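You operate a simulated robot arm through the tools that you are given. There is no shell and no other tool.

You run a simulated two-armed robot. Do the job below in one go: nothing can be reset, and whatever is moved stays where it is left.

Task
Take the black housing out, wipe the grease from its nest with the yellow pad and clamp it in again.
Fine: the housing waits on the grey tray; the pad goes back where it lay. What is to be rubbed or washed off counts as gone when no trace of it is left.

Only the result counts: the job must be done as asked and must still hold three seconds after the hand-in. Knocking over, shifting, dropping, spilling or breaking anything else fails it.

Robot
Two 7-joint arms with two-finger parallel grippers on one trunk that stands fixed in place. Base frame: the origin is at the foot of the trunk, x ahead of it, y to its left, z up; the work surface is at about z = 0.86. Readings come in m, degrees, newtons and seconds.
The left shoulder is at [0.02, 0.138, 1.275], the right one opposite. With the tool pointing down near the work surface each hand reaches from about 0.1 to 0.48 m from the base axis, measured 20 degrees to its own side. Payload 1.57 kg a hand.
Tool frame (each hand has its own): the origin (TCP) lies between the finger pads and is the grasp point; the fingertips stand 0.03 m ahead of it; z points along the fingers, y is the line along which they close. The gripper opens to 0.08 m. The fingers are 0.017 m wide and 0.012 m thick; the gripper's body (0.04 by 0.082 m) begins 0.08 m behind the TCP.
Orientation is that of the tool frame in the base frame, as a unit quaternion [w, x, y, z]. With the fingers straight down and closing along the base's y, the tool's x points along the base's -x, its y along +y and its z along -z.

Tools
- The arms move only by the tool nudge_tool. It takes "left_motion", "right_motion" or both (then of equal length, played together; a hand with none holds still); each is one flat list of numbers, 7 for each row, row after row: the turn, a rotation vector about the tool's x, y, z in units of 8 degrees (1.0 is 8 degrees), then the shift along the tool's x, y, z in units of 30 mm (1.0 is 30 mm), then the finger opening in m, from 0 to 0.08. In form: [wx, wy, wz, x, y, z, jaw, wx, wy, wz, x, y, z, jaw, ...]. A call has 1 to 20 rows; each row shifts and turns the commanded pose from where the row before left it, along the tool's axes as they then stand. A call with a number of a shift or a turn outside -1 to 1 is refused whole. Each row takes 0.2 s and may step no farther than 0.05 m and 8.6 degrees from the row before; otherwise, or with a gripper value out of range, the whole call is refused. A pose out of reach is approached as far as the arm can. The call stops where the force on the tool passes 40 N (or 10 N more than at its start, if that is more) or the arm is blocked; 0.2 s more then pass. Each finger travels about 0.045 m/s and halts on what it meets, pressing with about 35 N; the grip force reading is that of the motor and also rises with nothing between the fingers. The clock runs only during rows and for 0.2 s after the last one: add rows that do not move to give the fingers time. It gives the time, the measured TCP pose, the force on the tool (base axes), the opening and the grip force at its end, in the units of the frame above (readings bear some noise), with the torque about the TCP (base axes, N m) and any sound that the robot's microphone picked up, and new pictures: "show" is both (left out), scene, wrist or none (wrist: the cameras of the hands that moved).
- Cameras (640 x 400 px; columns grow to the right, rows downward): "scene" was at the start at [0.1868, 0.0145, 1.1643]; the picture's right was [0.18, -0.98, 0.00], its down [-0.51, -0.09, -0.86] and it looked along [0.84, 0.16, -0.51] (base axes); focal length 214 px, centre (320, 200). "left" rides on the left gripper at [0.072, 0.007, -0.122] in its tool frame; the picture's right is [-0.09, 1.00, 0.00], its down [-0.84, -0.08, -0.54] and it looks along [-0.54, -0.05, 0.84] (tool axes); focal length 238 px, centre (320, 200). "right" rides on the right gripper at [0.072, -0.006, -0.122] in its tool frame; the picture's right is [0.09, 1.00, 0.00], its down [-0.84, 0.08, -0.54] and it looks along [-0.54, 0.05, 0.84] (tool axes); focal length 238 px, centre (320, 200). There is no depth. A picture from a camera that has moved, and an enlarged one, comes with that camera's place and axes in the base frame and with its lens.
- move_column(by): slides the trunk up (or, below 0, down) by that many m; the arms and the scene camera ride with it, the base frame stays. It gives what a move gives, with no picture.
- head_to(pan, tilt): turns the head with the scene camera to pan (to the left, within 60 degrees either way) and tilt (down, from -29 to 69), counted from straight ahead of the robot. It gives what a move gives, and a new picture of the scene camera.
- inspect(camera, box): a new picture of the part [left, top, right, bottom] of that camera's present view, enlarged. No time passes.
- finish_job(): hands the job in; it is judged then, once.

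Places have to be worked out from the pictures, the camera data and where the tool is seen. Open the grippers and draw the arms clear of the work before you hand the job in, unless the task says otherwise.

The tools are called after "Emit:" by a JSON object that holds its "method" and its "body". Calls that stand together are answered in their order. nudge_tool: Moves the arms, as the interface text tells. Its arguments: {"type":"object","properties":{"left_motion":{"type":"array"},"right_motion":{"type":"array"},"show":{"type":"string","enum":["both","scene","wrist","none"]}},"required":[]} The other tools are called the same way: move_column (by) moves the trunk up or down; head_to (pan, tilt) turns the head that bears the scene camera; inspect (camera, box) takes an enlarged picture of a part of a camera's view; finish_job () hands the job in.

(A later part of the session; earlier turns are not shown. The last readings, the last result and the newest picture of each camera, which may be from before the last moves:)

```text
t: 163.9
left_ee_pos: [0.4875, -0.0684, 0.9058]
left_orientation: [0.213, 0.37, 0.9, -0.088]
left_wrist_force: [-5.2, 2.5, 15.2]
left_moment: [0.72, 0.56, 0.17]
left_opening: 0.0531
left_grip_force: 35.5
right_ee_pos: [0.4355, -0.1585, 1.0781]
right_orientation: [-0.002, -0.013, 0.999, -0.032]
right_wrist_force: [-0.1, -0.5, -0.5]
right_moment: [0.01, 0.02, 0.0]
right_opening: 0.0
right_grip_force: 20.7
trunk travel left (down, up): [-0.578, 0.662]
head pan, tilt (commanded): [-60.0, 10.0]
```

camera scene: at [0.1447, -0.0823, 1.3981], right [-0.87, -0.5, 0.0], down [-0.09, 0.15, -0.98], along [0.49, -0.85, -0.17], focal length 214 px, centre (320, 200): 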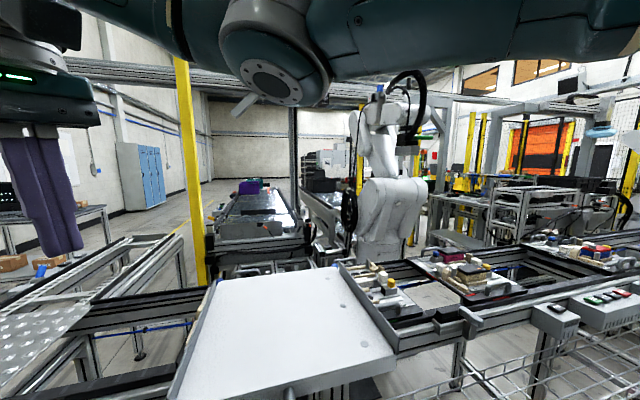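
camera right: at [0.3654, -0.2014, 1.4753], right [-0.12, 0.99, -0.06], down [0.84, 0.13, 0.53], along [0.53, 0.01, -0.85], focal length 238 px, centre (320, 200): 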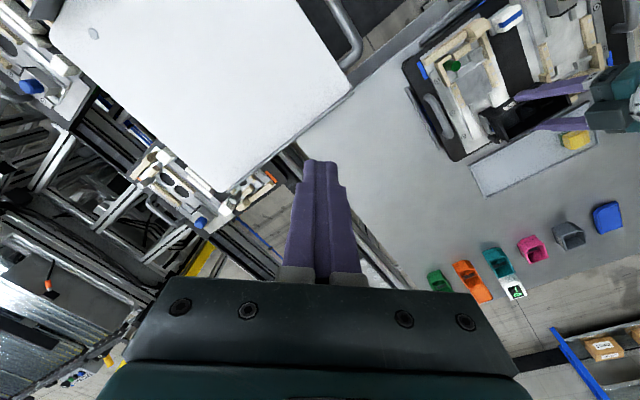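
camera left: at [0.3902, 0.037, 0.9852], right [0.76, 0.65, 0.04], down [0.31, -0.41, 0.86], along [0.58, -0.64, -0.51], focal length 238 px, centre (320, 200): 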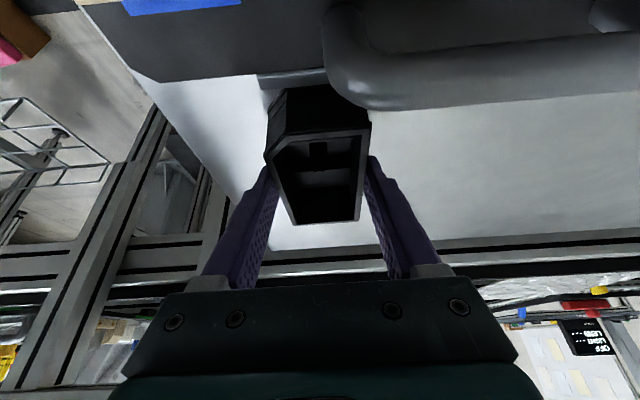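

The housing is seated on the table (15 N). I open the fingers and rise, then check that it stands level.

Emit:
{"method": "nudge_tool", "body": {"left_motion": [0, 0, 0, -0.01, 0, -0.02, 0.05, 0, 0, 0, 0, 0, 0, 0.06, 0, 0, 0, 0, 0, 0, 0.075, 0, 0, 0, 0, 0, 0, 0.08, 0, 0, 0, 0, 0, 0, 0.08, 0, 0, 0, -0.297, 0, -0.597, 0.08, 0, 0, 0, -0.297, 0, -0.597, 0.08, 0, 0, 0, -0.297, 0, -0.597, 0.08, 0, 0, 0, -0.297, 0, -0.597, 0.08], "show": "wrist"}}

Emit:
{"method": "inspect", "body": {"camera": "right", "box": [300, 60, 520, 220]}}

```text
t: 165.9
left_ee_pos: [0.4878, -0.0691, 0.9845]
left_orientation: [0.213, 0.369, 0.9, -0.088]
left_wrist_force: [0.6, -0.1, -0.2]
left_moment: [0.01, 0.0, 0.03]
left_opening: 0.0802
left_grip_force: 0.0
right_ee_pos: [0.4341, -0.159, 1.0781]
right_orientation: [-0.004, -0.015, 0.999, -0.031]
right_wrist_force: [-0.2, -0.2, 0.4]
right_moment: [-0.01, 0.0, 0.01]
right_opening: 0.0
right_grip_force: 21.4
trunk travel left (down, up): [-0.578, 0.662]
head pan, tilt (commanded): [-60.0, 10.0]
camera left: at [0.4087, 0.0185, 1.0608], right [0.76, 0.65, 0.04], down [0.31, -0.41, 0.86], along [0.57, -0.64, -0.51], focal length 238 px, centre (320, 200)
```

left: 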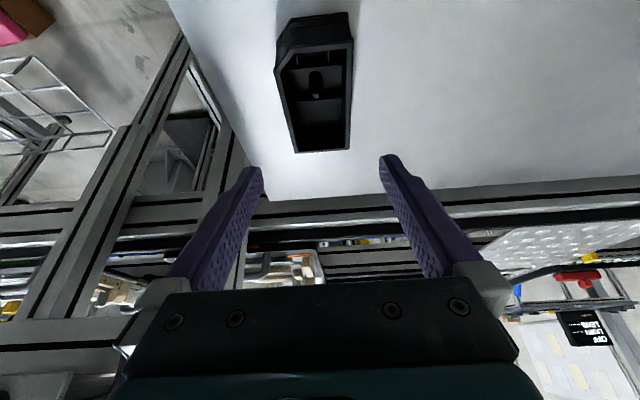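

```text
2.50 times, centred on (410, 140) of right
camera zoom: at [0.3644, -0.1598, 1.2009], right [-0.12, 0.99, -0.06], down [0.84, 0.13, 0.53], along [0.53, 0.01, -0.85], focal length 596 px, centre (95, 350)
```

zoom: 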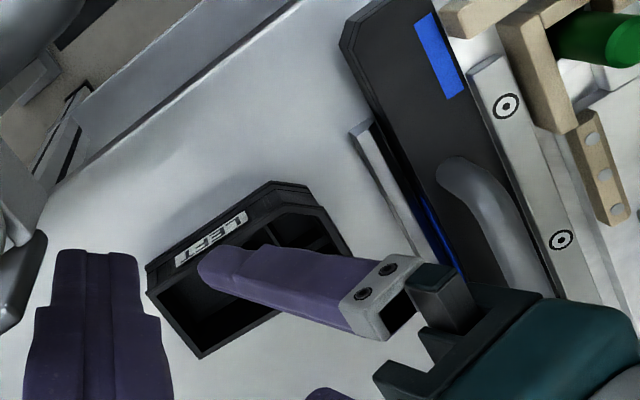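

The housing stands level on the table at about (0.491, −0.072). I withdraw the left hand up and back to its own side.

Emit:
{"method": "nudge_tool", "body": {"left_motion": [0, 0, 0, -0.26, 0, -0.522, 0.08, 0, 0, 0, -0.26, 0, -0.522, 0.08, 0, 0, 0, 0.833, 0.267, -0.417, 0.06, 0, 0, 0, 0.833, 0.267, -0.417, 0.06, 0, 0, 0, 0.833, 0.267, -0.417, 0.06, 0, 0, 0, 0.833, 0.267, -0.417, 0.06, 0, 0, 0, 0.833, 0.267, -0.417, 0.06, 0, 0, 0, 0.833, 0.267, -0.417, 0.06, 0, 0, 0, 0.833, 0.267, -0.417, 0.06, 0, 0, 0, 0.833, 0.267, -0.417, 0.06, 0, 0, 0, 0.833, 0.267, -0.417, 0.06, 0, 0, 0, 0.833, 0.267, -0.417, 0.06], "show": "wrist"}}

Emit:
{"method": "inspect", "body": {"camera": "right", "box": [260, 20, 560, 240]}}

```text
t: 168.5
left_ee_pos: [0.3449, 0.1847, 1.0201]
left_orientation: [0.213, 0.37, 0.9, -0.089]
left_wrist_force: [0.1, -0.2, -0.7]
left_moment: [-0.01, 0.0, -0.01]
left_opening: 0.06
left_grip_force: 0.1
right_ee_pos: [0.4351, -0.1584, 1.0785]
right_orientation: [-0.004, -0.015, 0.999, -0.031]
right_wrist_force: [0.0, -0.4, 0.6]
right_moment: [-0.03, -0.03, -0.01]
right_opening: 0.0
right_grip_force: 21.2
trunk travel left (down, up): [-0.578, 0.662]
head pan, tilt (commanded): [-60.0, 10.0]
camera left: at [0.2656, 0.2725, 1.096], right [0.76, 0.65, 0.04], down [0.31, -0.41, 0.86], along [0.57, -0.64, -0.51], focal length 238 px, centre (320, 200)
```

left: 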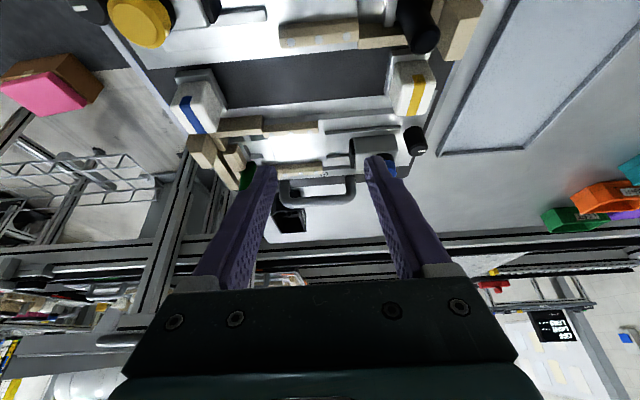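

```text
1.82 times, centred on (410, 130) of right
camera zoom: at [0.3643, -0.1597, 1.2008], right [-0.12, 0.99, -0.06], down [0.84, 0.13, 0.53], along [0.53, 0.01, -0.85], focal length 433 px, centre (156, 327)
```

zoom: 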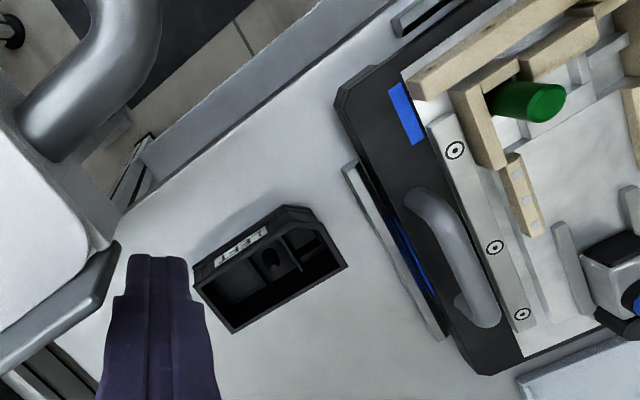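

Both stations' pads and everything else look untouched. I move the left hand further away, bring the right hand over the housing, and turn it to span the housing's width.

Emit:
{"method": "nudge_tool", "body": {"left_motion": [0, 0, 0, 0.737, 0.295, -0.37, 0.06, 0, 0, 0, 0.737, 0.295, -0.37, 0.06, 0, 0, 0, 0.737, 0.295, -0.37, 0.06, 0, 0, 0, 0.737, 0.295, -0.37, 0.06, 0, 0, 0, 0, 0, 0, 0.06, 0, 0, 0, 0, 0, 0, 0.06, 0, 0, 0, 0, 0, 0, 0.06, 0, 0, 0, 0, 0, 0, 0.06, 0, 0, 0, 0, 0, 0, 0.06, 0, 0, 0, 0, 0, 0, 0.06, 0, 0, 0, 0, 0, 0, 0.06], "right_motion": [0, 0, 0, -0.47, 0.717, 0.3, 0, 0, 0, 0, -0.47, 0.717, 0.3, 0, 0, 0, 0, -0.47, 0.717, 0.3, 0, 0, 0, 0, -0.47, 0.717, 0.3, 0, -0.444, 0, 0.5, 0, 0, 0, 0.02, 0, 0, 0.89, 0, 0, 0, 0.04, 0, 0, 0.89, 0, 0, 0, 0.06, 0, 0, 0.89, 0, 0, 0, 0.07, 0, 0, 0.89, 0, 0, 0, 0.08, 0, 0, 0.89, 0, 0, 0, 0.08, 0, 0, 0.89, 0, 0, 0, 0.08], "show": "wrist"}}

```text
t: 170.9
left_ee_pos: [0.3004, 0.279, 1.0195]
left_orientation: [0.213, 0.37, 0.9, -0.088]
left_wrist_force: [-0.5, -0.4, -0.1]
left_moment: [-0.02, -0.01, 0.02]
left_opening: 0.06
left_grip_force: 0.0
right_ee_pos: [0.4654, -0.1028, 1.0469]
right_orientation: [-0.002, 0.384, 0.923, -0.002]
right_wrist_force: [0.7, 0.0, 0.7]
right_moment: [0.03, 0.0, -0.01]
right_opening: 0.0801
right_grip_force: 0.0
right hand out of reach, approached as far as the arm can: row 3, 4
trunk travel left (down, up): [-0.578, 0.662]
head pan, tilt (commanded): [-60.0, 10.0]
camera right: at [0.4111, -0.0567, 1.1687], right [0.64, 0.77, 0.0], down [0.65, -0.54, 0.54], along [0.41, -0.35, -0.84], focal length 238 px, centre (320, 200)
camera left: at [0.2208, 0.3667, 1.095], right [0.76, 0.65, 0.04], down [0.31, -0.41, 0.86], along [0.57, -0.64, -0.51], focal length 238 px, centre (320, 200)
```

right: 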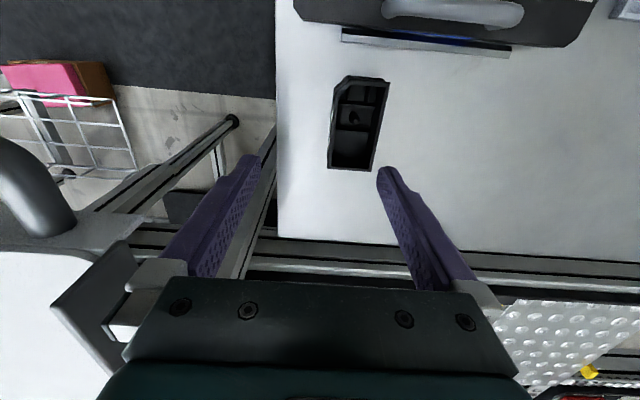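
left: 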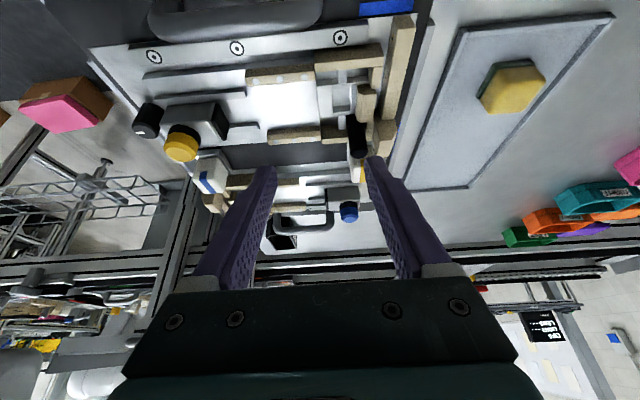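

The right hand is square to the housing. I move it centrally over it and down to z≈0.98.

Emit:
{"method": "nudge_tool", "body": {"right_motion": [0, 0, 0, 0, 0, 0.9, 0.08, 0, 0, 0, 0.03, 0.44, 0.7, 0.08, 0, 0, 0, 0.03, 0.44, 0.5, 0.08, 0, 0, 0, 0.03, 0.44, 0.2, 0.08, 0, 0, 0, 0, 0, 0, 0.08], "show": "wrist"}}

Emit:
{"method": "inspect", "body": {"camera": "right", "box": [220, 20, 420, 220]}}

```text
t: 172.1
left_ee_pos: [0.3011, 0.2794, 1.02]
left_orientation: [0.212, 0.37, 0.9, -0.089]
left_wrist_force: [-1.1, 0.9, 0.7]
left_moment: [0.0, 0.01, -0.02]
left_opening: 0.0599
left_grip_force: 0.1
right_ee_pos: [0.468, -0.0927, 0.9864]
right_orientation: [-0.003, 0.384, 0.923, -0.002]
right_wrist_force: [-0.5, 0.9, 0.7]
right_moment: [0.01, -0.02, -0.01]
right_opening: 0.0801
right_grip_force: 0.1
right hand out of reach, approached as far as the arm can: row 2, 3, 4
trunk travel left (down, up): [-0.578, 0.662]
head pan, tilt (commanded): [-60.0, 10.0]
camera right: at [0.4146, -0.0461, 1.109], right [0.64, 0.77, -0.01], down [0.65, -0.54, 0.54], along [0.41, -0.35, -0.84], focal length 238 px, centre (320, 200)
```

right: 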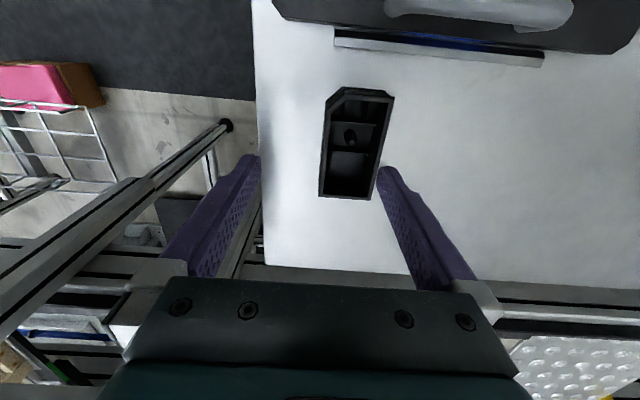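

```text
2.00 times, centred on (320, 120) of right
camera zoom: at [0.4146, -0.0461, 1.109], right [0.64, 0.77, -0.01], down [0.65, -0.54, 0.54], along [0.41, -0.35, -0.84], focal length 477 px, centre (320, 360)
```

zoom: 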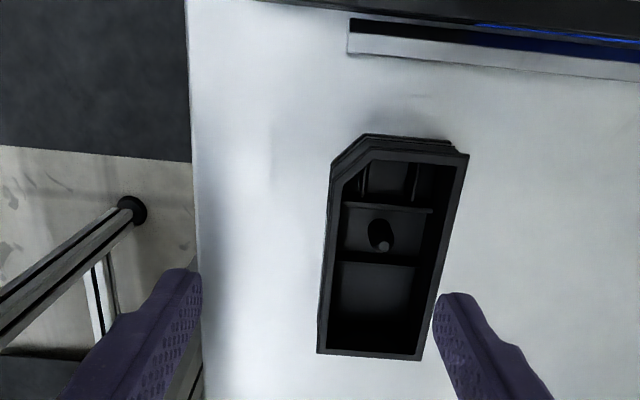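

Upright, the right arm falls 3 cm short here, so I pitch it outward 14° (still fine for the nest) and move over the housing's centre.

Emit:
{"method": "nudge_tool", "body": {"right_motion": [0, -0.875, 0, 0, 0, 0, 0.08, 0, -0.875, 0, 0, 0, 0, 0.08, 0, 0, 0, 0, 0.35, 0.1, 0.08, 0, 0, 0, 0, 0.35, 0.1, 0.08, 0, 0, 0, 0, 0.35, 0.1, 0.08, 0, 0, 0, 0, 0, 0, 0.08], "show": "wrist"}}

Emit:
{"method": "inspect", "body": {"camera": "right", "box": [220, 20, 420, 220]}}

```text
t: 173.5
left_ee_pos: [0.2997, 0.2778, 1.0192]
left_orientation: [0.213, 0.37, 0.9, -0.088]
left_wrist_force: [0.2, 0.1, 0.7]
left_moment: [-0.01, -0.03, -0.02]
left_opening: 0.0602
left_grip_force: 0.2
right_ee_pos: [0.487, -0.075, 0.9775]
right_orientation: [0.111, 0.381, 0.917, -0.049]
right_wrist_force: [0.3, 0.7, 0.3]
right_moment: [-0.04, 0.02, -0.01]
right_opening: 0.0798
right_grip_force: 0.1
right hand out of reach, approached as far as the arm can: row 5
trunk travel left (down, up): [-0.578, 0.662]
head pan, tilt (commanded): [-60.0, 10.0]
camera right: at [0.413, -0.0091, 1.0788], right [0.64, 0.77, -0.03], down [0.54, -0.43, 0.73], along [0.54, -0.48, -0.69], focal length 238 px, centre (320, 200)
```

right: 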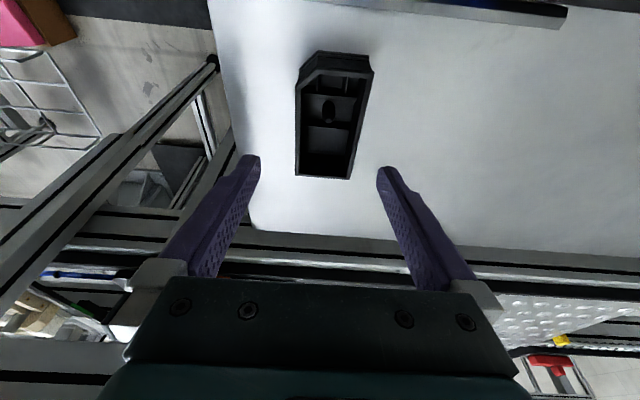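

```text
2.00 times, centred on (320, 120) of right
camera zoom: at [0.413, -0.0091, 1.0788], right [0.64, 0.77, -0.03], down [0.54, -0.43, 0.73], along [0.54, -0.48, -0.69], focal length 477 px, centre (320, 360)
```

zoom: 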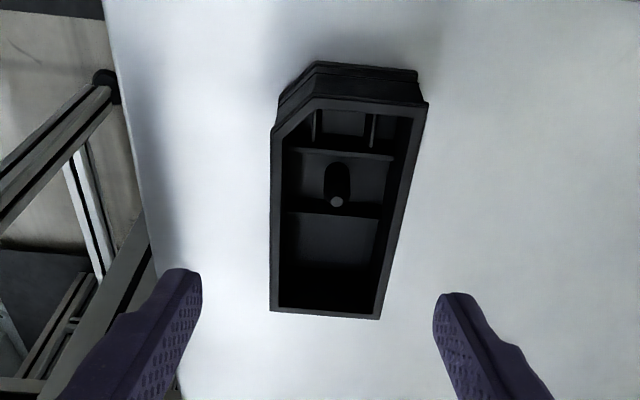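

Nearly there; the last few millimetres and the descent need a lower trunk. I check the clearance of the right elbow above the cart first.

Emit:
{"method": "inspect", "body": {"camera": "scene", "box": [0, 0, 640, 400]}}

```text
1.00 times, centred on (320, 200) of scene (not enlarged: the box is as wide or as high as the picture)
camera zoom: at [0.1447, -0.0823, 1.1266], right [-0.87, -0.5, 0.0], down [-0.09, 0.15, -0.98], along [0.49, -0.85, -0.17], focal length 214 px, centre (320, 200)
```

zoom: 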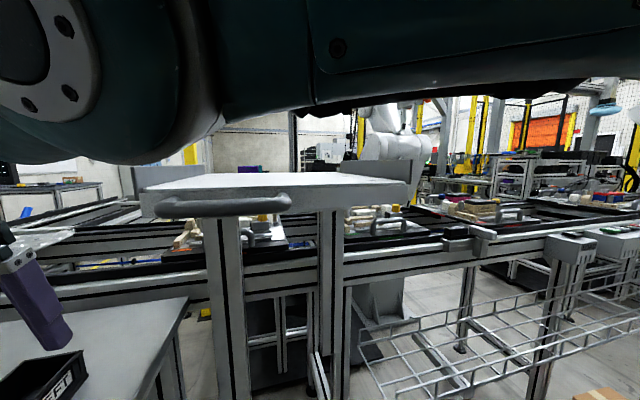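

Lowering the trunk would bring the right elbow near the cart handle, so instead I pitch the right hand 10° more, which gives the missing reach, and centre it.

Emit:
{"method": "nudge_tool", "body": {"right_motion": [0, -0.625, 0, 0, 0, 0, 0.08, 0, -0.625, 0, 0, 0, 0, 0.08, 0, 0, 0, 0.08, 0.09, -0.04, 0.08, 0, 0, 0, 0.08, 0.09, -0.04, 0.08, 0, 0, 0, 0, 0, 0, 0.08], "show": "wrist"}}

Emit:
{"method": "inspect", "body": {"camera": "right", "box": [220, 20, 420, 220]}}

```text
t: 174.7
left_ee_pos: [0.2997, 0.2791, 1.0186]
left_orientation: [0.213, 0.37, 0.9, -0.089]
left_wrist_force: [0.2, -0.4, -0.3]
left_moment: [-0.01, -0.01, -0.01]
left_opening: 0.0598
left_grip_force: 0.0
right_ee_pos: [0.4862, -0.0669, 0.9778]
right_orientation: [0.19, 0.375, 0.904, -0.081]
right_wrist_force: [0.8, 0.2, -0.1]
right_moment: [-0.01, 0.02, -0.01]
right_opening: 0.08
right_grip_force: 0.1
trunk travel left (down, up): [-0.578, 0.662]
head pan, tilt (commanded): [-60.0, 10.0]
camera right: at [0.4016, 0.01, 1.0605], right [0.65, 0.76, -0.04], down [0.44, -0.33, 0.83], along [0.62, -0.56, -0.55], focal length 238 px, centre (320, 200)
```

right: 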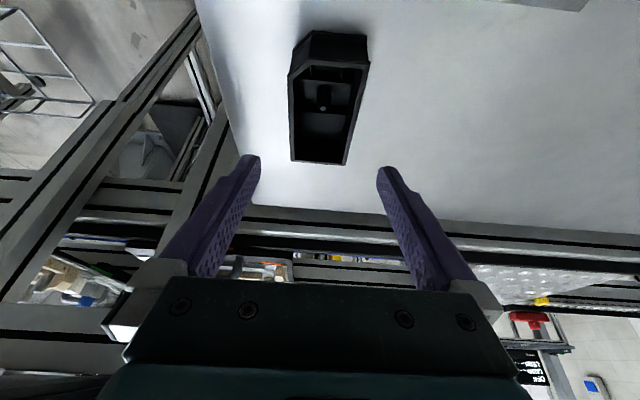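

```text
2.00 times, centred on (320, 120) of right
camera zoom: at [0.4016, 0.01, 1.0605], right [0.65, 0.76, -0.04], down [0.44, -0.33, 0.83], along [0.62, -0.56, -0.55], focal length 477 px, centre (320, 360)
```

zoom: 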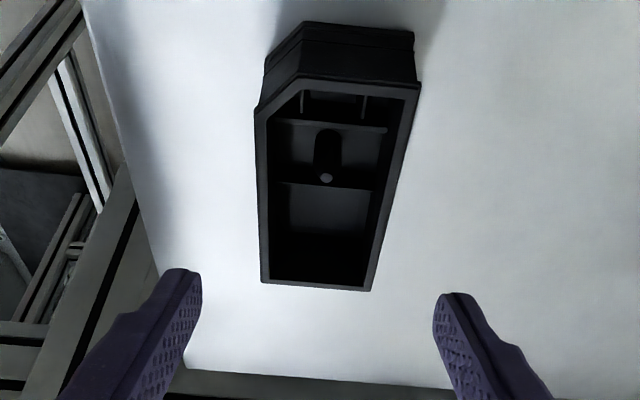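

Centred over the housing. I descend 72 mm straight down.

Emit:
{"method": "nudge_tool", "body": {"right_motion": [0, 0, 0, 0.241, 0, 0.55, 0.08, 0, 0, 0, 0.241, 0, 0.55, 0.08, 0, 0, 0, 0.241, 0, 0.55, 0.08, 0, 0, 0, 0.241, 0, 0.55, 0.08, 0, 0, 0, 0, 0, 0, 0.08], "show": "wrist"}}

Emit:
{"method": "inspect", "body": {"camera": "right", "box": [200, 40, 440, 260]}}

```text
t: 175.9
left_ee_pos: [0.2989, 0.2786, 1.0194]
left_orientation: [0.212, 0.37, 0.9, -0.089]
left_wrist_force: [0.7, 0.1, 0.8]
left_moment: [0.01, 0.01, 0.01]
left_opening: 0.06
left_grip_force: 0.0
right_ee_pos: [0.4854, -0.0682, 0.9063]
right_orientation: [0.19, 0.375, 0.904, -0.081]
right_wrist_force: [0.0, 0.8, 0.3]
right_moment: [0.01, 0.02, -0.01]
right_opening: 0.0801
right_grip_force: 0.0
trunk travel left (down, up): [-0.578, 0.662]
head pan, tilt (commanded): [-60.0, 10.0]
camera right: at [0.4012, 0.0097, 0.9885], right [0.65, 0.76, -0.04], down [0.44, -0.33, 0.83], along [0.62, -0.56, -0.55], focal length 238 px, centre (320, 200)
```

right: 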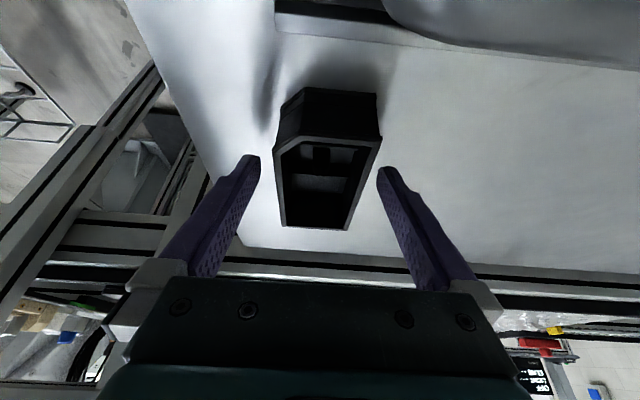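

```text
1.82 times, centred on (320, 150) of right
camera zoom: at [0.4012, 0.0097, 0.9885], right [0.65, 0.76, -0.04], down [0.44, -0.33, 0.83], along [0.62, -0.56, -0.55], focal length 433 px, centre (320, 291)
```

zoom: 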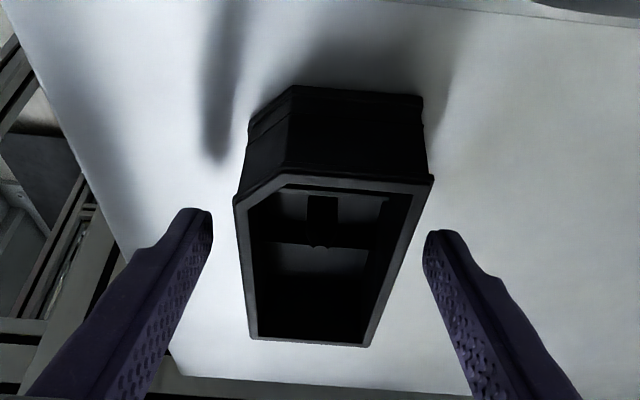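

Alignment is good. I close the right hand on the housing.

Emit:
{"method": "nudge_tool", "body": {"right_motion": [0, 0, 0, 0, 0, 0, 0.06, 0, 0, 0, 0, 0, 0, 0.045, 0, 0, 0, 0, 0, 0, 0.045, 0, 0, 0, 0, 0, 0, 0.045, 0, 0, 0, 0, 0, 0, 0.045], "show": "wrist"}}

Emit:
{"method": "inspect", "body": {"camera": "right", "box": [200, 40, 440, 260]}}

```text
t: 177.1
left_ee_pos: [0.2989, 0.2789, 1.0184]
left_orientation: [0.213, 0.371, 0.9, -0.089]
left_wrist_force: [0.7, -0.2, 0.2]
left_moment: [0.03, -0.04, 0.01]
left_opening: 0.06
left_grip_force: 0.0
right_ee_pos: [0.4859, -0.0676, 0.9068]
right_orientation: [0.189, 0.374, 0.904, -0.081]
right_wrist_force: [-1.4, 0.4, 1.4]
right_moment: [0.06, -0.05, 0.03]
right_opening: 0.0532
right_grip_force: 35.0
trunk travel left (down, up): [-0.578, 0.662]
head pan, tilt (commanded): [-60.0, 10.0]
camera right: at [0.4012, 0.0098, 0.9888], right [0.65, 0.76, -0.04], down [0.44, -0.33, 0.83], along [0.62, -0.56, -0.55], focal length 238 px, centre (320, 200)
```

right: 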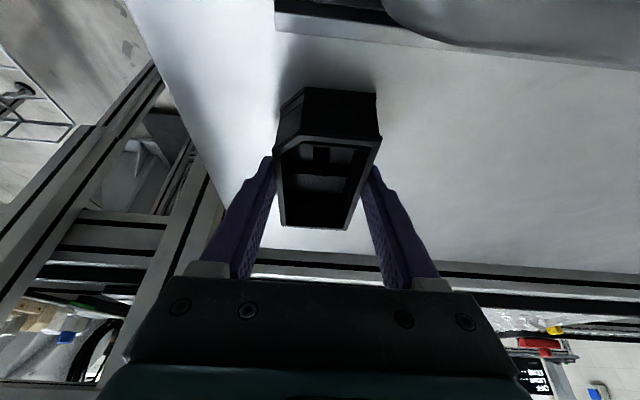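

```text
1.82 times, centred on (320, 150) of right
camera zoom: at [0.4012, 0.0098, 0.9888], right [0.65, 0.76, -0.04], down [0.44, -0.33, 0.83], along [0.62, -0.56, -0.55], focal length 433 px, centre (320, 291)
```

zoom: 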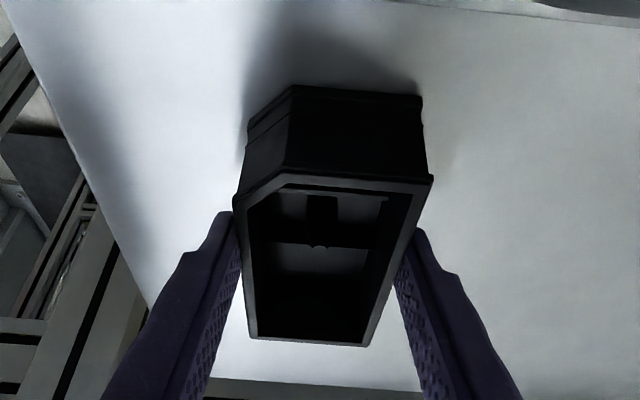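

Gripped at 53 mm. I lift it by raising the trunk – first 2 cm, then more.

Emit:
{"method": "move_column", "body": {"by": 0.02}}

Emit:
{"method": "move_column", "body": {"by": 0.15}}

Emit:
{"method": "inspect", "body": {"camera": "right", "box": [100, 0, 540, 300]}}

Emit:
{"method": "inspect", "body": {"camera": "left", "box": [100, 0, 540, 300]}}

```text
t: 177.8
left_ee_pos: [0.2991, 0.2792, 1.0396]
left_orientation: [0.213, 0.37, 0.9, -0.088]
left_wrist_force: [0.3, 0.0, 0.0]
left_moment: [-0.01, 0.0, 0.01]
left_opening: 0.0601
left_grip_force: 0.0
right_ee_pos: [0.4863, -0.068, 0.925]
right_orientation: [0.189, 0.376, 0.903, -0.082]
right_wrist_force: [0.5, 0.4, -1.7]
right_moment: [-0.01, -0.04, 0.0]
right_opening: 0.0534
right_grip_force: 34.8
trunk travel left (down, up): [-0.598, 0.642]
head pan, tilt (commanded): [-60.0, 10.0]
```

```text
t: 179.5
left_ee_pos: [0.3, 0.2791, 1.1892]
left_orientation: [0.211, 0.371, 0.9, -0.088]
left_wrist_force: [-0.1, -0.2, 0.1]
left_moment: [0.0, 0.01, 0.01]
left_opening: 0.06
left_grip_force: 0.0
right_ee_pos: [0.4865, -0.068, 1.076]
right_orientation: [0.19, 0.375, 0.904, -0.082]
right_wrist_force: [0.0, 0.0, -1.5]
right_moment: [0.01, 0.0, 0.01]
right_opening: 0.0535
right_grip_force: 35.5
trunk travel left (down, up): [-0.748, 0.492]
head pan, tilt (commanded): [-60.0, 10.0]
```

```text
1.33 times, centred on (320, 150) of right
camera zoom: at [0.4011, 0.0096, 1.1586], right [0.65, 0.76, -0.04], down [0.44, -0.33, 0.83], along [0.62, -0.56, -0.55], focal length 318 px, centre (320, 267)
```

zoom: 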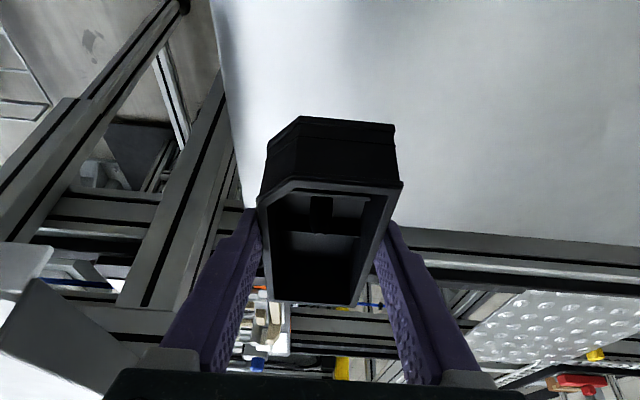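

```text
1.33 times, centred on (320, 150) of left
camera zoom: at [0.2207, 0.3667, 1.265], right [0.76, 0.65, 0.04], down [0.31, -0.41, 0.86], along [0.57, -0.64, -0.51], focal length 318 px, centre (320, 267)
```

zoom: 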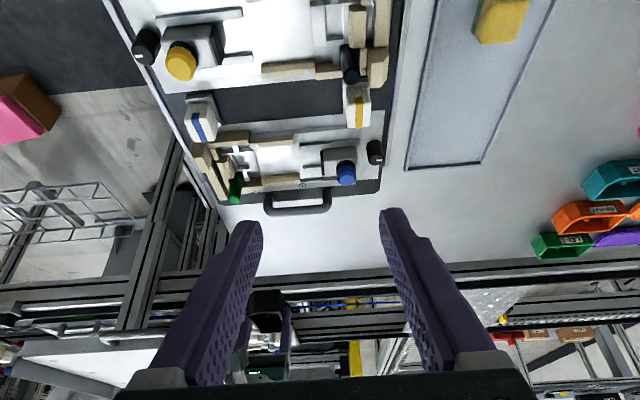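

The housing hangs level in the right hand. I turn the right hand 90° counter-clockwise about the vertical here, in free air.

Emit:
{"method": "nudge_tool", "body": {"right_motion": [-0.377, 0, -0.8585, 0, 0, 0, 0.045, -0.377, 0, -0.8585, 0, 0, 0, 0.045, -0.377, 0, -0.8585, 0, 0, 0, 0.045, -0.377, 0, -0.8585, 0, 0, 0, 0.045, -0.377, 0, -0.8585, 0, 0, 0, 0.045, -0.377, 0, -0.8585, 0, 0, 0, 0.045, -0.377, 0, -0.8585, 0, 0, 0, 0.045, -0.377, 0, -0.8585, 0, 0, 0, 0.045, -0.377, 0, -0.8585, 0, 0, 0, 0.045, -0.377, 0, -0.8585, 0, 0, 0, 0.045, -0.377, 0, -0.8585, 0, 0, 0, 0.045, -0.377, 0, -0.8585, 0, 0, 0, 0.045, 0, 0, 0, 0, 0, 0, 0.045], "show": "wrist"}}

```text
t: 182.3
left_ee_pos: [0.3005, 0.279, 1.1903]
left_orientation: [0.213, 0.37, 0.9, -0.088]
left_wrist_force: [-0.5, 0.8, -0.2]
left_moment: [0.03, 0.02, -0.01]
left_opening: 0.0597
left_grip_force: 0.1
right_ee_pos: [0.4864, -0.0673, 1.0759]
right_orientation: [0.188, -0.376, 0.904, 0.078]
right_wrist_force: [-0.2, -0.6, -1.3]
right_moment: [-0.02, 0.02, 0.03]
right_opening: 0.0532
right_grip_force: 35.0
trunk travel left (down, up): [-0.748, 0.492]
head pan, tilt (commanded): [-60.0, 10.0]
camera right: at [0.4103, -0.1531, 1.1597], right [-0.76, 0.64, -0.04], down [0.33, 0.45, 0.83], along [0.55, 0.62, -0.56], focal length 238 px, centre (320, 200)
```

right: 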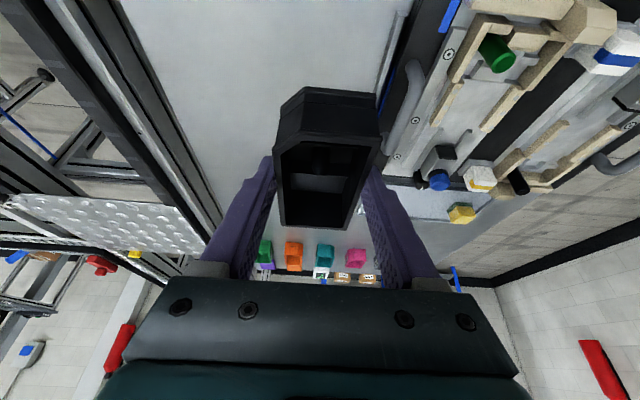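

The right hand takes this yaw easily. I translate over the nest at this height.

Emit:
{"method": "nudge_tool", "body": {"right_motion": [0, 0, 0, -0.095, 0.859, 0.042, 0.045, 0, 0, 0, -0.095, 0.859, 0.042, 0.045, 0, 0, 0, -0.095, 0.859, 0.042, 0.045, 0, 0, 0, -0.095, 0.859, 0.042, 0.045, 0, 0, 0, -0.095, 0.859, 0.042, 0.045, 0, 0, 0, -0.095, 0.859, 0.042, 0.045, 0, 0, 0, -0.095, 0.859, 0.042, 0.045, 0, 0, 0, 0, 0, 0, 0.045], "show": "wrist"}}

Emit:
{"method": "inspect", "body": {"camera": "right", "box": [160, 0, 480, 240]}}

Emit:
{"method": "inspect", "body": {"camera": "left", "box": [100, 0, 540, 300]}}

```text
t: 184.1
left_ee_pos: [0.2991, 0.2787, 1.189]
left_orientation: [0.213, 0.37, 0.9, -0.089]
left_wrist_force: [0.0, -0.6, -0.1]
left_moment: [0.03, -0.02, -0.01]
left_opening: 0.06
left_grip_force: 0.0
right_ee_pos: [0.3748, 0.0762, 1.0748]
right_orientation: [0.188, -0.374, 0.905, 0.077]
right_wrist_force: [-0.5, 0.8, -1.1]
right_moment: [-0.01, -0.03, 0.01]
right_opening: 0.0533
right_grip_force: 35.4
trunk travel left (down, up): [-0.748, 0.492]
head pan, tilt (commanded): [-60.0, 10.0]
camera right: at [0.2978, -0.009, 1.1593], right [-0.76, 0.65, -0.04], down [0.34, 0.45, 0.83], along [0.55, 0.62, -0.56], focal length 238 px, centre (320, 200)
```

right: 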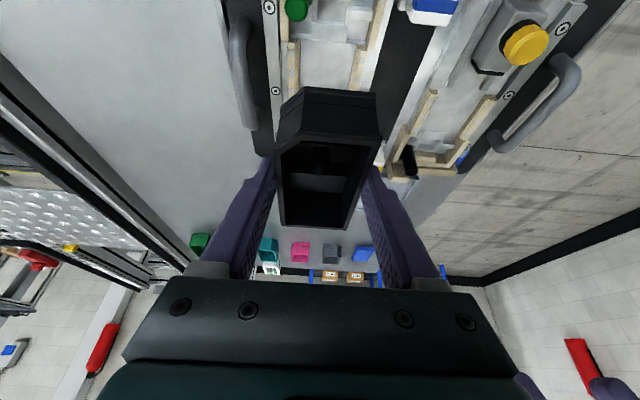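

```text
1.67 times, centred on (320, 120) of right
camera zoom: at [0.2978, -0.009, 1.1593], right [-0.76, 0.65, -0.04], down [0.34, 0.45, 0.83], along [0.55, 0.62, -0.56], focal length 397 px, centre (320, 333)
```

zoom: 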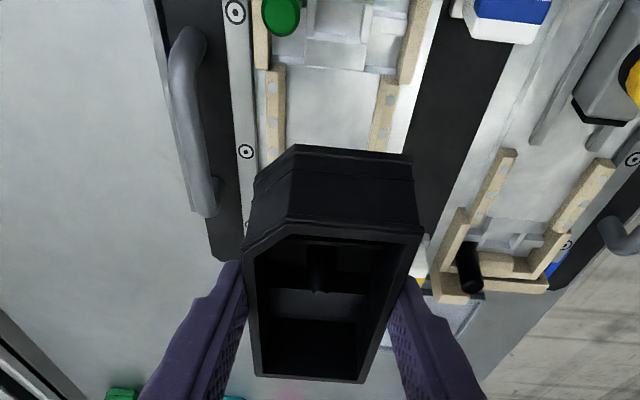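

```text
1.33 times, centred on (320, 150) of left
camera zoom: at [0.2207, 0.3667, 1.265], right [0.76, 0.65, 0.04], down [0.31, -0.41, 0.86], along [0.57, -0.64, -0.51], focal length 318 px, centre (320, 267)
```

zoom: 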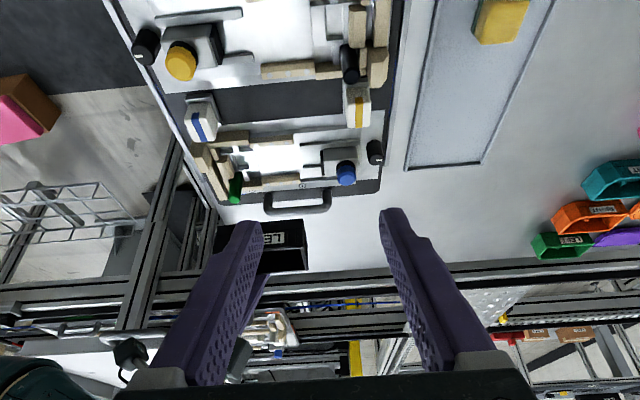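

The right hand is exactly above the nest with the right yaw, chamfered corner toward the green pin. I lower 9 cm and check the alignment from close by.

Emit:
{"method": "nudge_tool", "body": {"right_motion": [0, 0, 0, 0.231, -0.004, 0.553, 0.045, 0, 0, 0, 0.231, -0.004, 0.553, 0.045, 0, 0, 0, 0.231, -0.004, 0.553, 0.045, 0, 0, 0, 0.231, -0.004, 0.553, 0.045, 0, 0, 0, 0.231, -0.004, 0.553, 0.045, 0, 0, 0, 0, 0, 0, 0.045], "show": "wrist"}}

Emit:
{"method": "inspect", "body": {"camera": "right", "box": [180, 0, 460, 220]}}

Emit:
{"method": "inspect", "body": {"camera": "left", "box": [200, 60, 360, 180]}}

```text
t: 185.5
left_ee_pos: [0.3009, 0.279, 1.1899]
left_orientation: [0.213, 0.37, 0.9, -0.088]
left_wrist_force: [0.6, 0.3, 0.1]
left_moment: [-0.01, -0.01, 0.04]
left_opening: 0.06
left_grip_force: 0.1
right_ee_pos: [0.3761, 0.0779, 0.9863]
right_orientation: [0.187, -0.375, 0.905, 0.077]
right_wrist_force: [0.1, -0.8, -1.1]
right_moment: [-0.03, 0.03, 0.03]
right_opening: 0.0532
right_grip_force: 35.1
trunk travel left (down, up): [-0.748, 0.492]
head pan, tilt (commanded): [-60.0, 10.0]
camera right: at [0.3, -0.0086, 1.0695], right [-0.76, 0.65, -0.04], down [0.34, 0.45, 0.83], along [0.55, 0.62, -0.56], focal length 238 px, centre (320, 200)
```

right: 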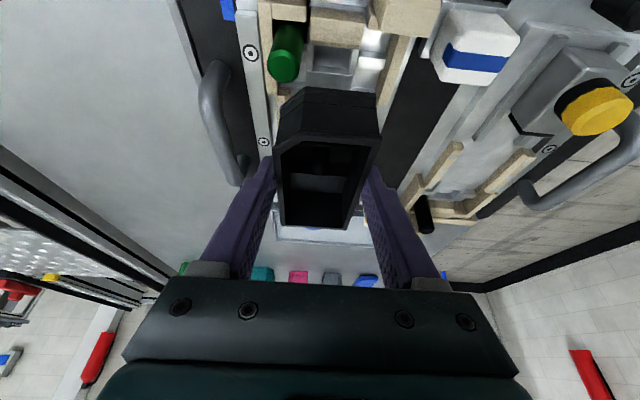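

```text
1.82 times, centred on (320, 110) of right
camera zoom: at [0.3, -0.0086, 1.0695], right [-0.76, 0.65, -0.04], down [0.34, 0.45, 0.83], along [0.55, 0.62, -0.56], focal length 433 px, centre (320, 364)
```

zoom: 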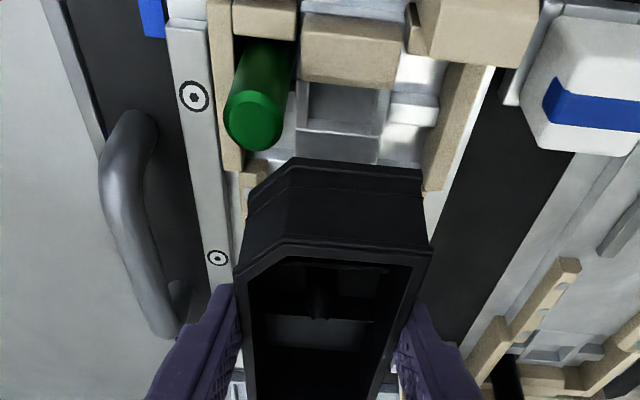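

```text
3.33 times, centred on (280, 120) of left
camera zoom: at [0.2207, 0.3667, 1.265], right [0.76, 0.65, 0.04], down [0.31, -0.41, 0.86], along [0.57, -0.64, -0.51], focal length 794 px, centre (453, 467)
```

zoom: 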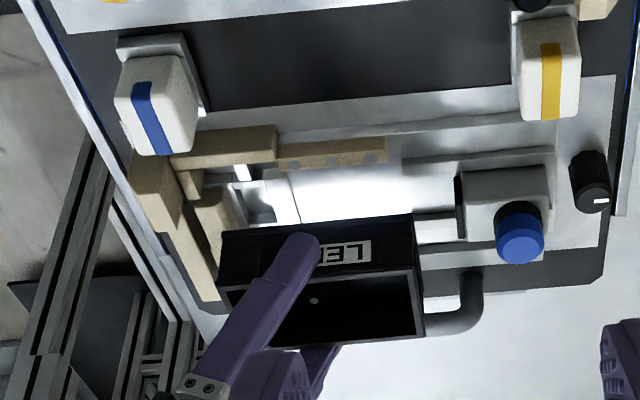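

Good alignment. I correct 1 mm sideways and lower to just above the strips.

Emit:
{"method": "nudge_tool", "body": {"right_motion": [0, 0, 0, 0.152, -0.012, 0.346, 0.045, 0, 0, 0, 0.152, -0.012, 0.346, 0.045, 0, 0, 0, 0.152, -0.012, 0.346, 0.045, 0, 0, 0, 0, 0, 0, 0.045], "show": "wrist"}}

Emit:
{"method": "inspect", "body": {"camera": "right", "box": [200, 0, 440, 220]}}

Emit:
{"method": "inspect", "body": {"camera": "left", "box": [220, 80, 320, 160]}}

```text
t: 186.5
left_ee_pos: [0.3008, 0.2789, 1.1891]
left_orientation: [0.212, 0.37, 0.9, -0.088]
left_wrist_force: [-0.9, -0.8, 0.1]
left_moment: [0.05, 0.0, 0.0]
left_opening: 0.0598
left_grip_force: 0.0
right_ee_pos: [0.3772, 0.0744, 0.9519]
right_orientation: [0.188, -0.374, 0.905, 0.077]
right_wrist_force: [0.1, -1.1, -1.9]
right_moment: [0.0, -0.04, 0.02]
right_opening: 0.0533
right_grip_force: 34.7
trunk travel left (down, up): [-0.748, 0.492]
head pan, tilt (commanded): [-60.0, 10.0]
camera right: at [0.3006, -0.0102, 1.0351], right [-0.76, 0.65, -0.04], down [0.34, 0.45, 0.83], along [0.55, 0.62, -0.56], focal length 238 px, centre (320, 200)
```

right: 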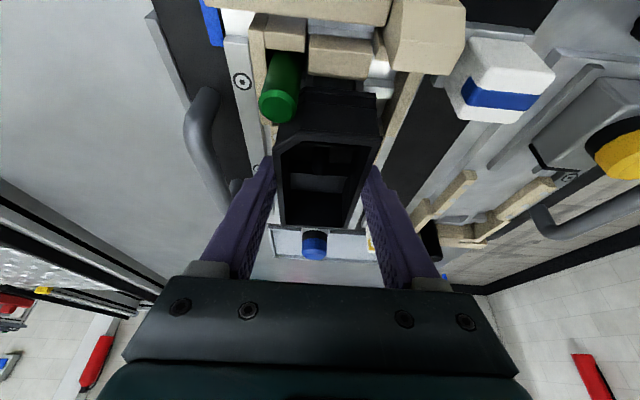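

```text
1.82 times, centred on (320, 110) of right
camera zoom: at [0.3006, -0.0102, 1.0351], right [-0.76, 0.65, -0.04], down [0.34, 0.45, 0.83], along [0.55, 0.62, -0.56], focal length 433 px, centre (320, 364)
```

zoom: 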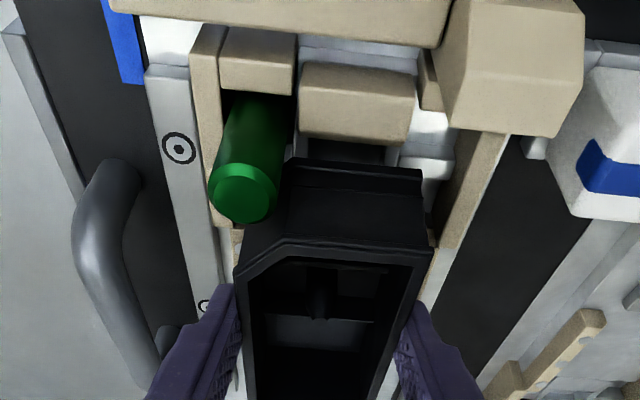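

```text
5.00 times, centred on (270, 120) of left
camera zoom: at [0.2207, 0.3667, 1.265], right [0.76, 0.65, 0.04], down [0.31, -0.41, 0.86], along [0.57, -0.64, -0.51], focal length 1192 px, centre (570, 600)
```

zoom: 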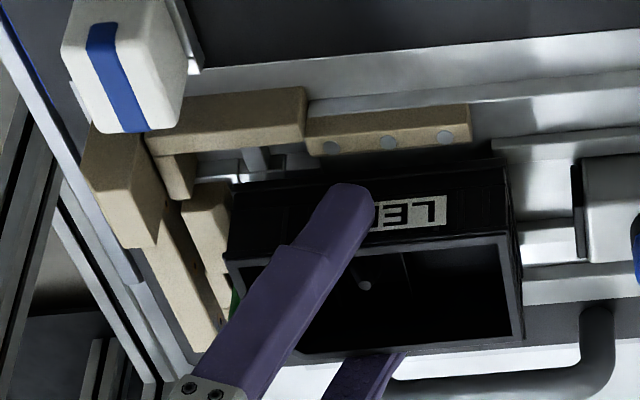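

I take another position reading before the final insertion, since the readings scatter by a millimetre.

Emit:
{"method": "nudge_tool", "body": {"right_motion": [0, 0, 0, 0, 0, 0, 0.045, 0, 0, 0, 0, 0, 0, 0.045], "show": "none"}}

Emit:
{"method": "nudge_tool", "body": {"right_motion": [0, 0, 0, 0, 0, 0, 0.045, 0, 0, 0, 0, 0, 0, 0.045], "show": "none"}}

Emit:
{"method": "inspect", "body": {"camera": "right", "box": [255, 60, 395, 180]}}

```text
t: 187.1
left_ee_pos: [0.2987, 0.28, 1.1906]
left_orientation: [0.211, 0.37, 0.9, -0.088]
left_wrist_force: [-0.3, -0.3, 0.7]
left_moment: [-0.01, 0.02, -0.01]
left_opening: 0.0602
left_grip_force: 0.0
right_ee_pos: [0.3773, 0.0753, 0.9515]
right_orientation: [0.188, -0.375, 0.905, 0.077]
right_wrist_force: [-0.6, -0.7, -1.3]
right_moment: [0.0, 0.0, 0.02]
right_opening: 0.0535
right_grip_force: 35.1
trunk travel left (down, up): [-0.748, 0.492]
head pan, tilt (commanded): [-60.0, 10.0]
```

```text
t: 187.7
left_ee_pos: [0.2999, 0.279, 1.1898]
left_orientation: [0.212, 0.37, 0.9, -0.089]
left_wrist_force: [-0.8, 0.5, 0.4]
left_moment: [0.03, 0.01, 0.0]
left_opening: 0.0599
left_grip_force: 0.0
right_ee_pos: [0.377, 0.0755, 0.9524]
right_orientation: [0.188, -0.375, 0.905, 0.077]
right_wrist_force: [-0.3, 1.0, -1.8]
right_moment: [0.0, -0.03, -0.02]
right_opening: 0.0533
right_grip_force: 35.1
trunk travel left (down, up): [-0.748, 0.492]
head pan, tilt (commanded): [-60.0, 10.0]
```

```text
3.33 times, centred on (325, 120) of right
camera zoom: at [0.3005, -0.0102, 1.0353], right [-0.76, 0.65, -0.04], down [0.34, 0.45, 0.83], along [0.55, 0.62, -0.56], focal length 794 px, centre (303, 467)
```

zoom: 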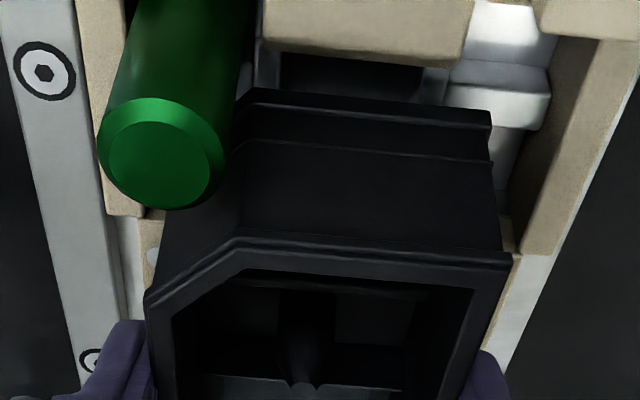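

Averaged, the housing is about 1.4 mm too far outward; I correct that and lower in small steps between the strips.

Emit:
{"method": "nudge_tool", "body": {"right_motion": [0, 0, 0, 0, 0.047, 0, 0.045, 0, 0, 0, 0.04, 0, 0.0916, 0.045, 0, 0, 0, 0.04, 0, 0.0916, 0.045, 0, 0, 0, 0, 0, 0, 0.045], "show": "none"}}

```text
t: 188.7
left_ee_pos: [0.2992, 0.2787, 1.1903]
left_orientation: [0.213, 0.37, 0.9, -0.089]
left_wrist_force: [-0.3, -0.3, 0.4]
left_moment: [-0.02, -0.04, -0.02]
left_opening: 0.0603
left_grip_force: 0.1
right_ee_pos: [0.3758, 0.0776, 0.9461]
right_orientation: [0.188, -0.374, 0.905, 0.077]
right_wrist_force: [-2.1, 0.9, -1.5]
right_moment: [0.04, 0.08, -0.02]
right_opening: 0.0535
right_grip_force: 34.8
trunk travel left (down, up): [-0.748, 0.492]
head pan, tilt (commanded): [-60.0, 10.0]
```

No resistance yet; 3 mm more.

Emit:
{"method": "nudge_tool", "body": {"right_motion": [0, 0, 0, 0.02, 0, 0.0458, 0.045, 0, 0, 0, 0.02, 0, 0.0458, 0.045, 0, 0, 0, 0, 0, 0, 0.045], "show": "none"}}

Emit:
{"method": "inspect", "body": {"camera": "left", "box": [220, 80, 320, 160]}}

Emit:
{"method": "inspect", "body": {"camera": "right", "box": [255, 60, 395, 180]}}

```text
t: 189.5
left_ee_pos: [0.2988, 0.2792, 1.1901]
left_orientation: [0.213, 0.37, 0.9, -0.089]
left_wrist_force: [0.3, 0.3, 0.6]
left_moment: [-0.01, -0.01, -0.03]
left_opening: 0.0599
left_grip_force: 0.1
right_ee_pos: [0.3747, 0.0769, 0.9423]
right_orientation: [0.188, -0.374, 0.905, 0.077]
right_wrist_force: [-3.8, 2.2, -0.3]
right_moment: [0.07, 0.12, -0.03]
right_opening: 0.0531
right_grip_force: 34.9
trunk travel left (down, up): [-0.748, 0.492]
head pan, tilt (commanded): [-60.0, 10.0]
```

```text
5.00 times, centred on (270, 120) of left
camera zoom: at [0.2204, 0.367, 1.2651], right [0.76, 0.65, 0.04], down [0.31, -0.41, 0.86], along [0.57, -0.64, -0.51], focal length 1192 px, centre (570, 600)
```

zoom: 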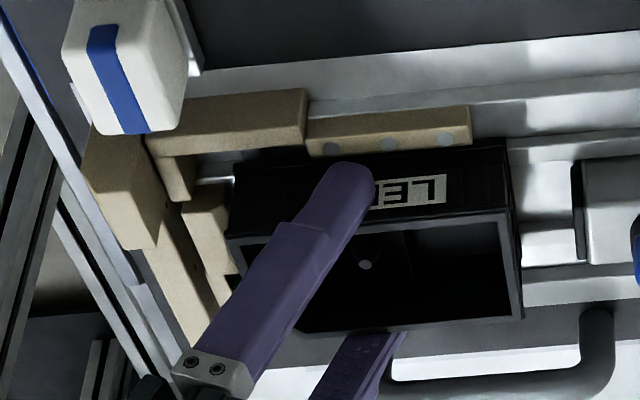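

```text
3.33 times, centred on (325, 120) of right
camera zoom: at [0.2991, -0.0086, 1.0259], right [-0.76, 0.65, -0.04], down [0.34, 0.45, 0.83], along [0.55, 0.62, -0.56], focal length 794 px, centre (303, 467)
```

zoom: 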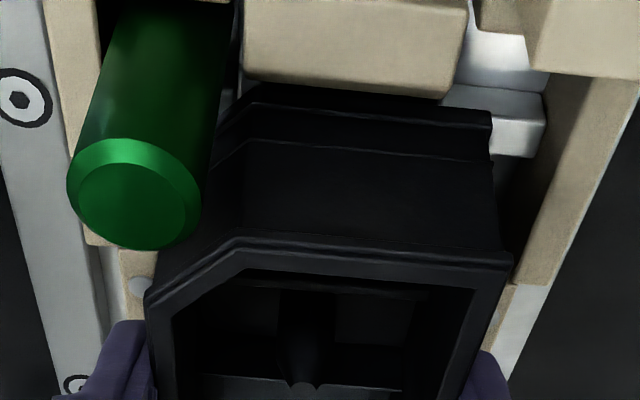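

The housing has entered between the strips with only a slight side force (4 N toward the inside). I ease it 1 mm inward and lower the last 3 mm.

Emit:
{"method": "nudge_tool", "body": {"right_motion": [0, 0, 0, 0, 0.03, 0, 0.045, 0, 0, 0, 0.02, 0, 0.0458, 0.045, 0, 0, 0, 0.013, 0, 0.03, 0.045, 0, 0, 0, 0, 0, 0, 0.045], "show": "none"}}

```text
t: 190.5
left_ee_pos: [0.3001, 0.2793, 1.1901]
left_orientation: [0.213, 0.371, 0.9, -0.089]
left_wrist_force: [-0.6, -0.2, 0.0]
left_moment: [0.0, -0.01, 0.01]
left_opening: 0.0599
left_grip_force: 0.1
right_ee_pos: [0.3753, 0.0784, 0.9412]
right_orientation: [0.189, -0.375, 0.904, 0.078]
right_wrist_force: [-3.2, -1.9, 9.3]
right_moment: [0.48, -0.19, 0.03]
right_opening: 0.0532
right_grip_force: 35.0
trunk travel left (down, up): [-0.748, 0.492]
head pan, tilt (commanded): [-60.0, 10.0]
```

It touches the nest floor (9 N, at TCP z 0.941 as expected). I open the right fingers and look at how it sits.

Emit:
{"method": "nudge_tool", "body": {"right_motion": [0, 0, 0, 0, 0, 0, 0.056, 0, 0, 0, 0, 0, 0, 0.062, 0, 0, 0, 0, 0, 0, 0.07, 0, 0, 0, 0, 0, 0, 0.078, 0, 0, 0, 0, 0, 0, 0.078], "show": "wrist"}}

Emit:
{"method": "inspect", "body": {"camera": "right", "box": [200, 20, 440, 240]}}

Emit:
{"method": "inspect", "body": {"camera": "left", "box": [220, 80, 320, 160]}}

```text
t: 191.7
left_ee_pos: [0.2995, 0.2784, 1.189]
left_orientation: [0.213, 0.37, 0.9, -0.087]
left_wrist_force: [-0.1, 0.3, 0.7]
left_moment: [-0.02, 0.03, 0.02]
left_opening: 0.0602
left_grip_force: 0.0
right_ee_pos: [0.375, 0.0775, 0.9401]
right_orientation: [0.188, -0.374, 0.905, 0.077]
right_wrist_force: [0.0, -0.3, -0.2]
right_moment: [-0.03, 0.02, 0.0]
right_opening: 0.0777
right_grip_force: 0.0
trunk travel left (down, up): [-0.748, 0.492]
head pan, tilt (commanded): [-60.0, 10.0]
camera right: at [0.299, -0.0081, 1.0235], right [-0.76, 0.65, -0.04], down [0.34, 0.45, 0.83], along [0.55, 0.62, -0.56], focal length 238 px, centre (320, 200)
```

right: 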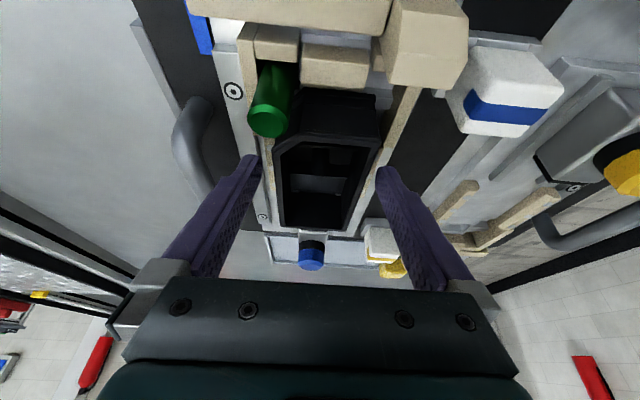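

```text
1.82 times, centred on (320, 130) of right
camera zoom: at [0.299, -0.0081, 1.0235], right [-0.76, 0.65, -0.04], down [0.34, 0.45, 0.83], along [0.55, 0.62, -0.56], focal length 433 px, centre (320, 327)
```

zoom: 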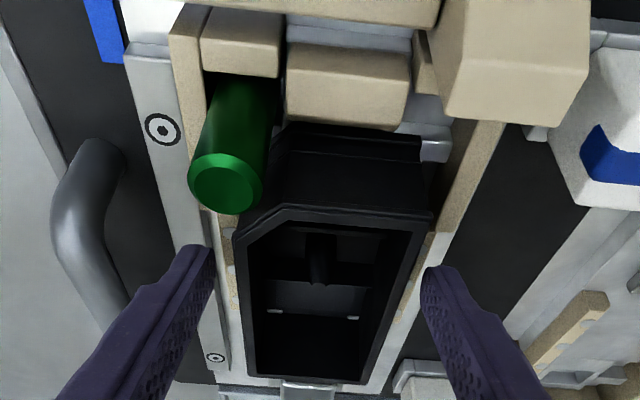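

```text
5.00 times, centred on (270, 120) of left
camera zoom: at [0.2208, 0.3667, 1.265], right [0.76, 0.65, 0.04], down [0.31, -0.41, 0.86], along [0.57, -0.64, -0.51], focal length 1192 px, centre (570, 600)
```

zoom: 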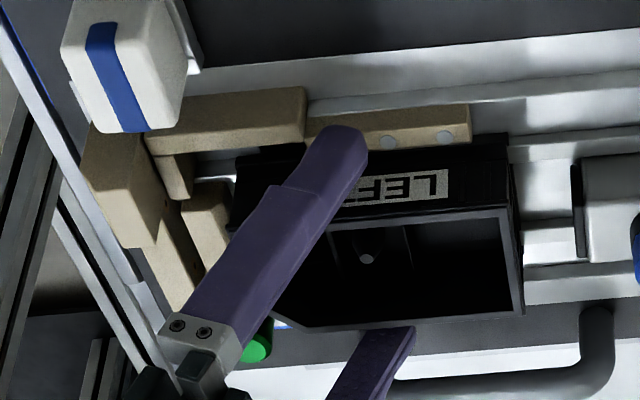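

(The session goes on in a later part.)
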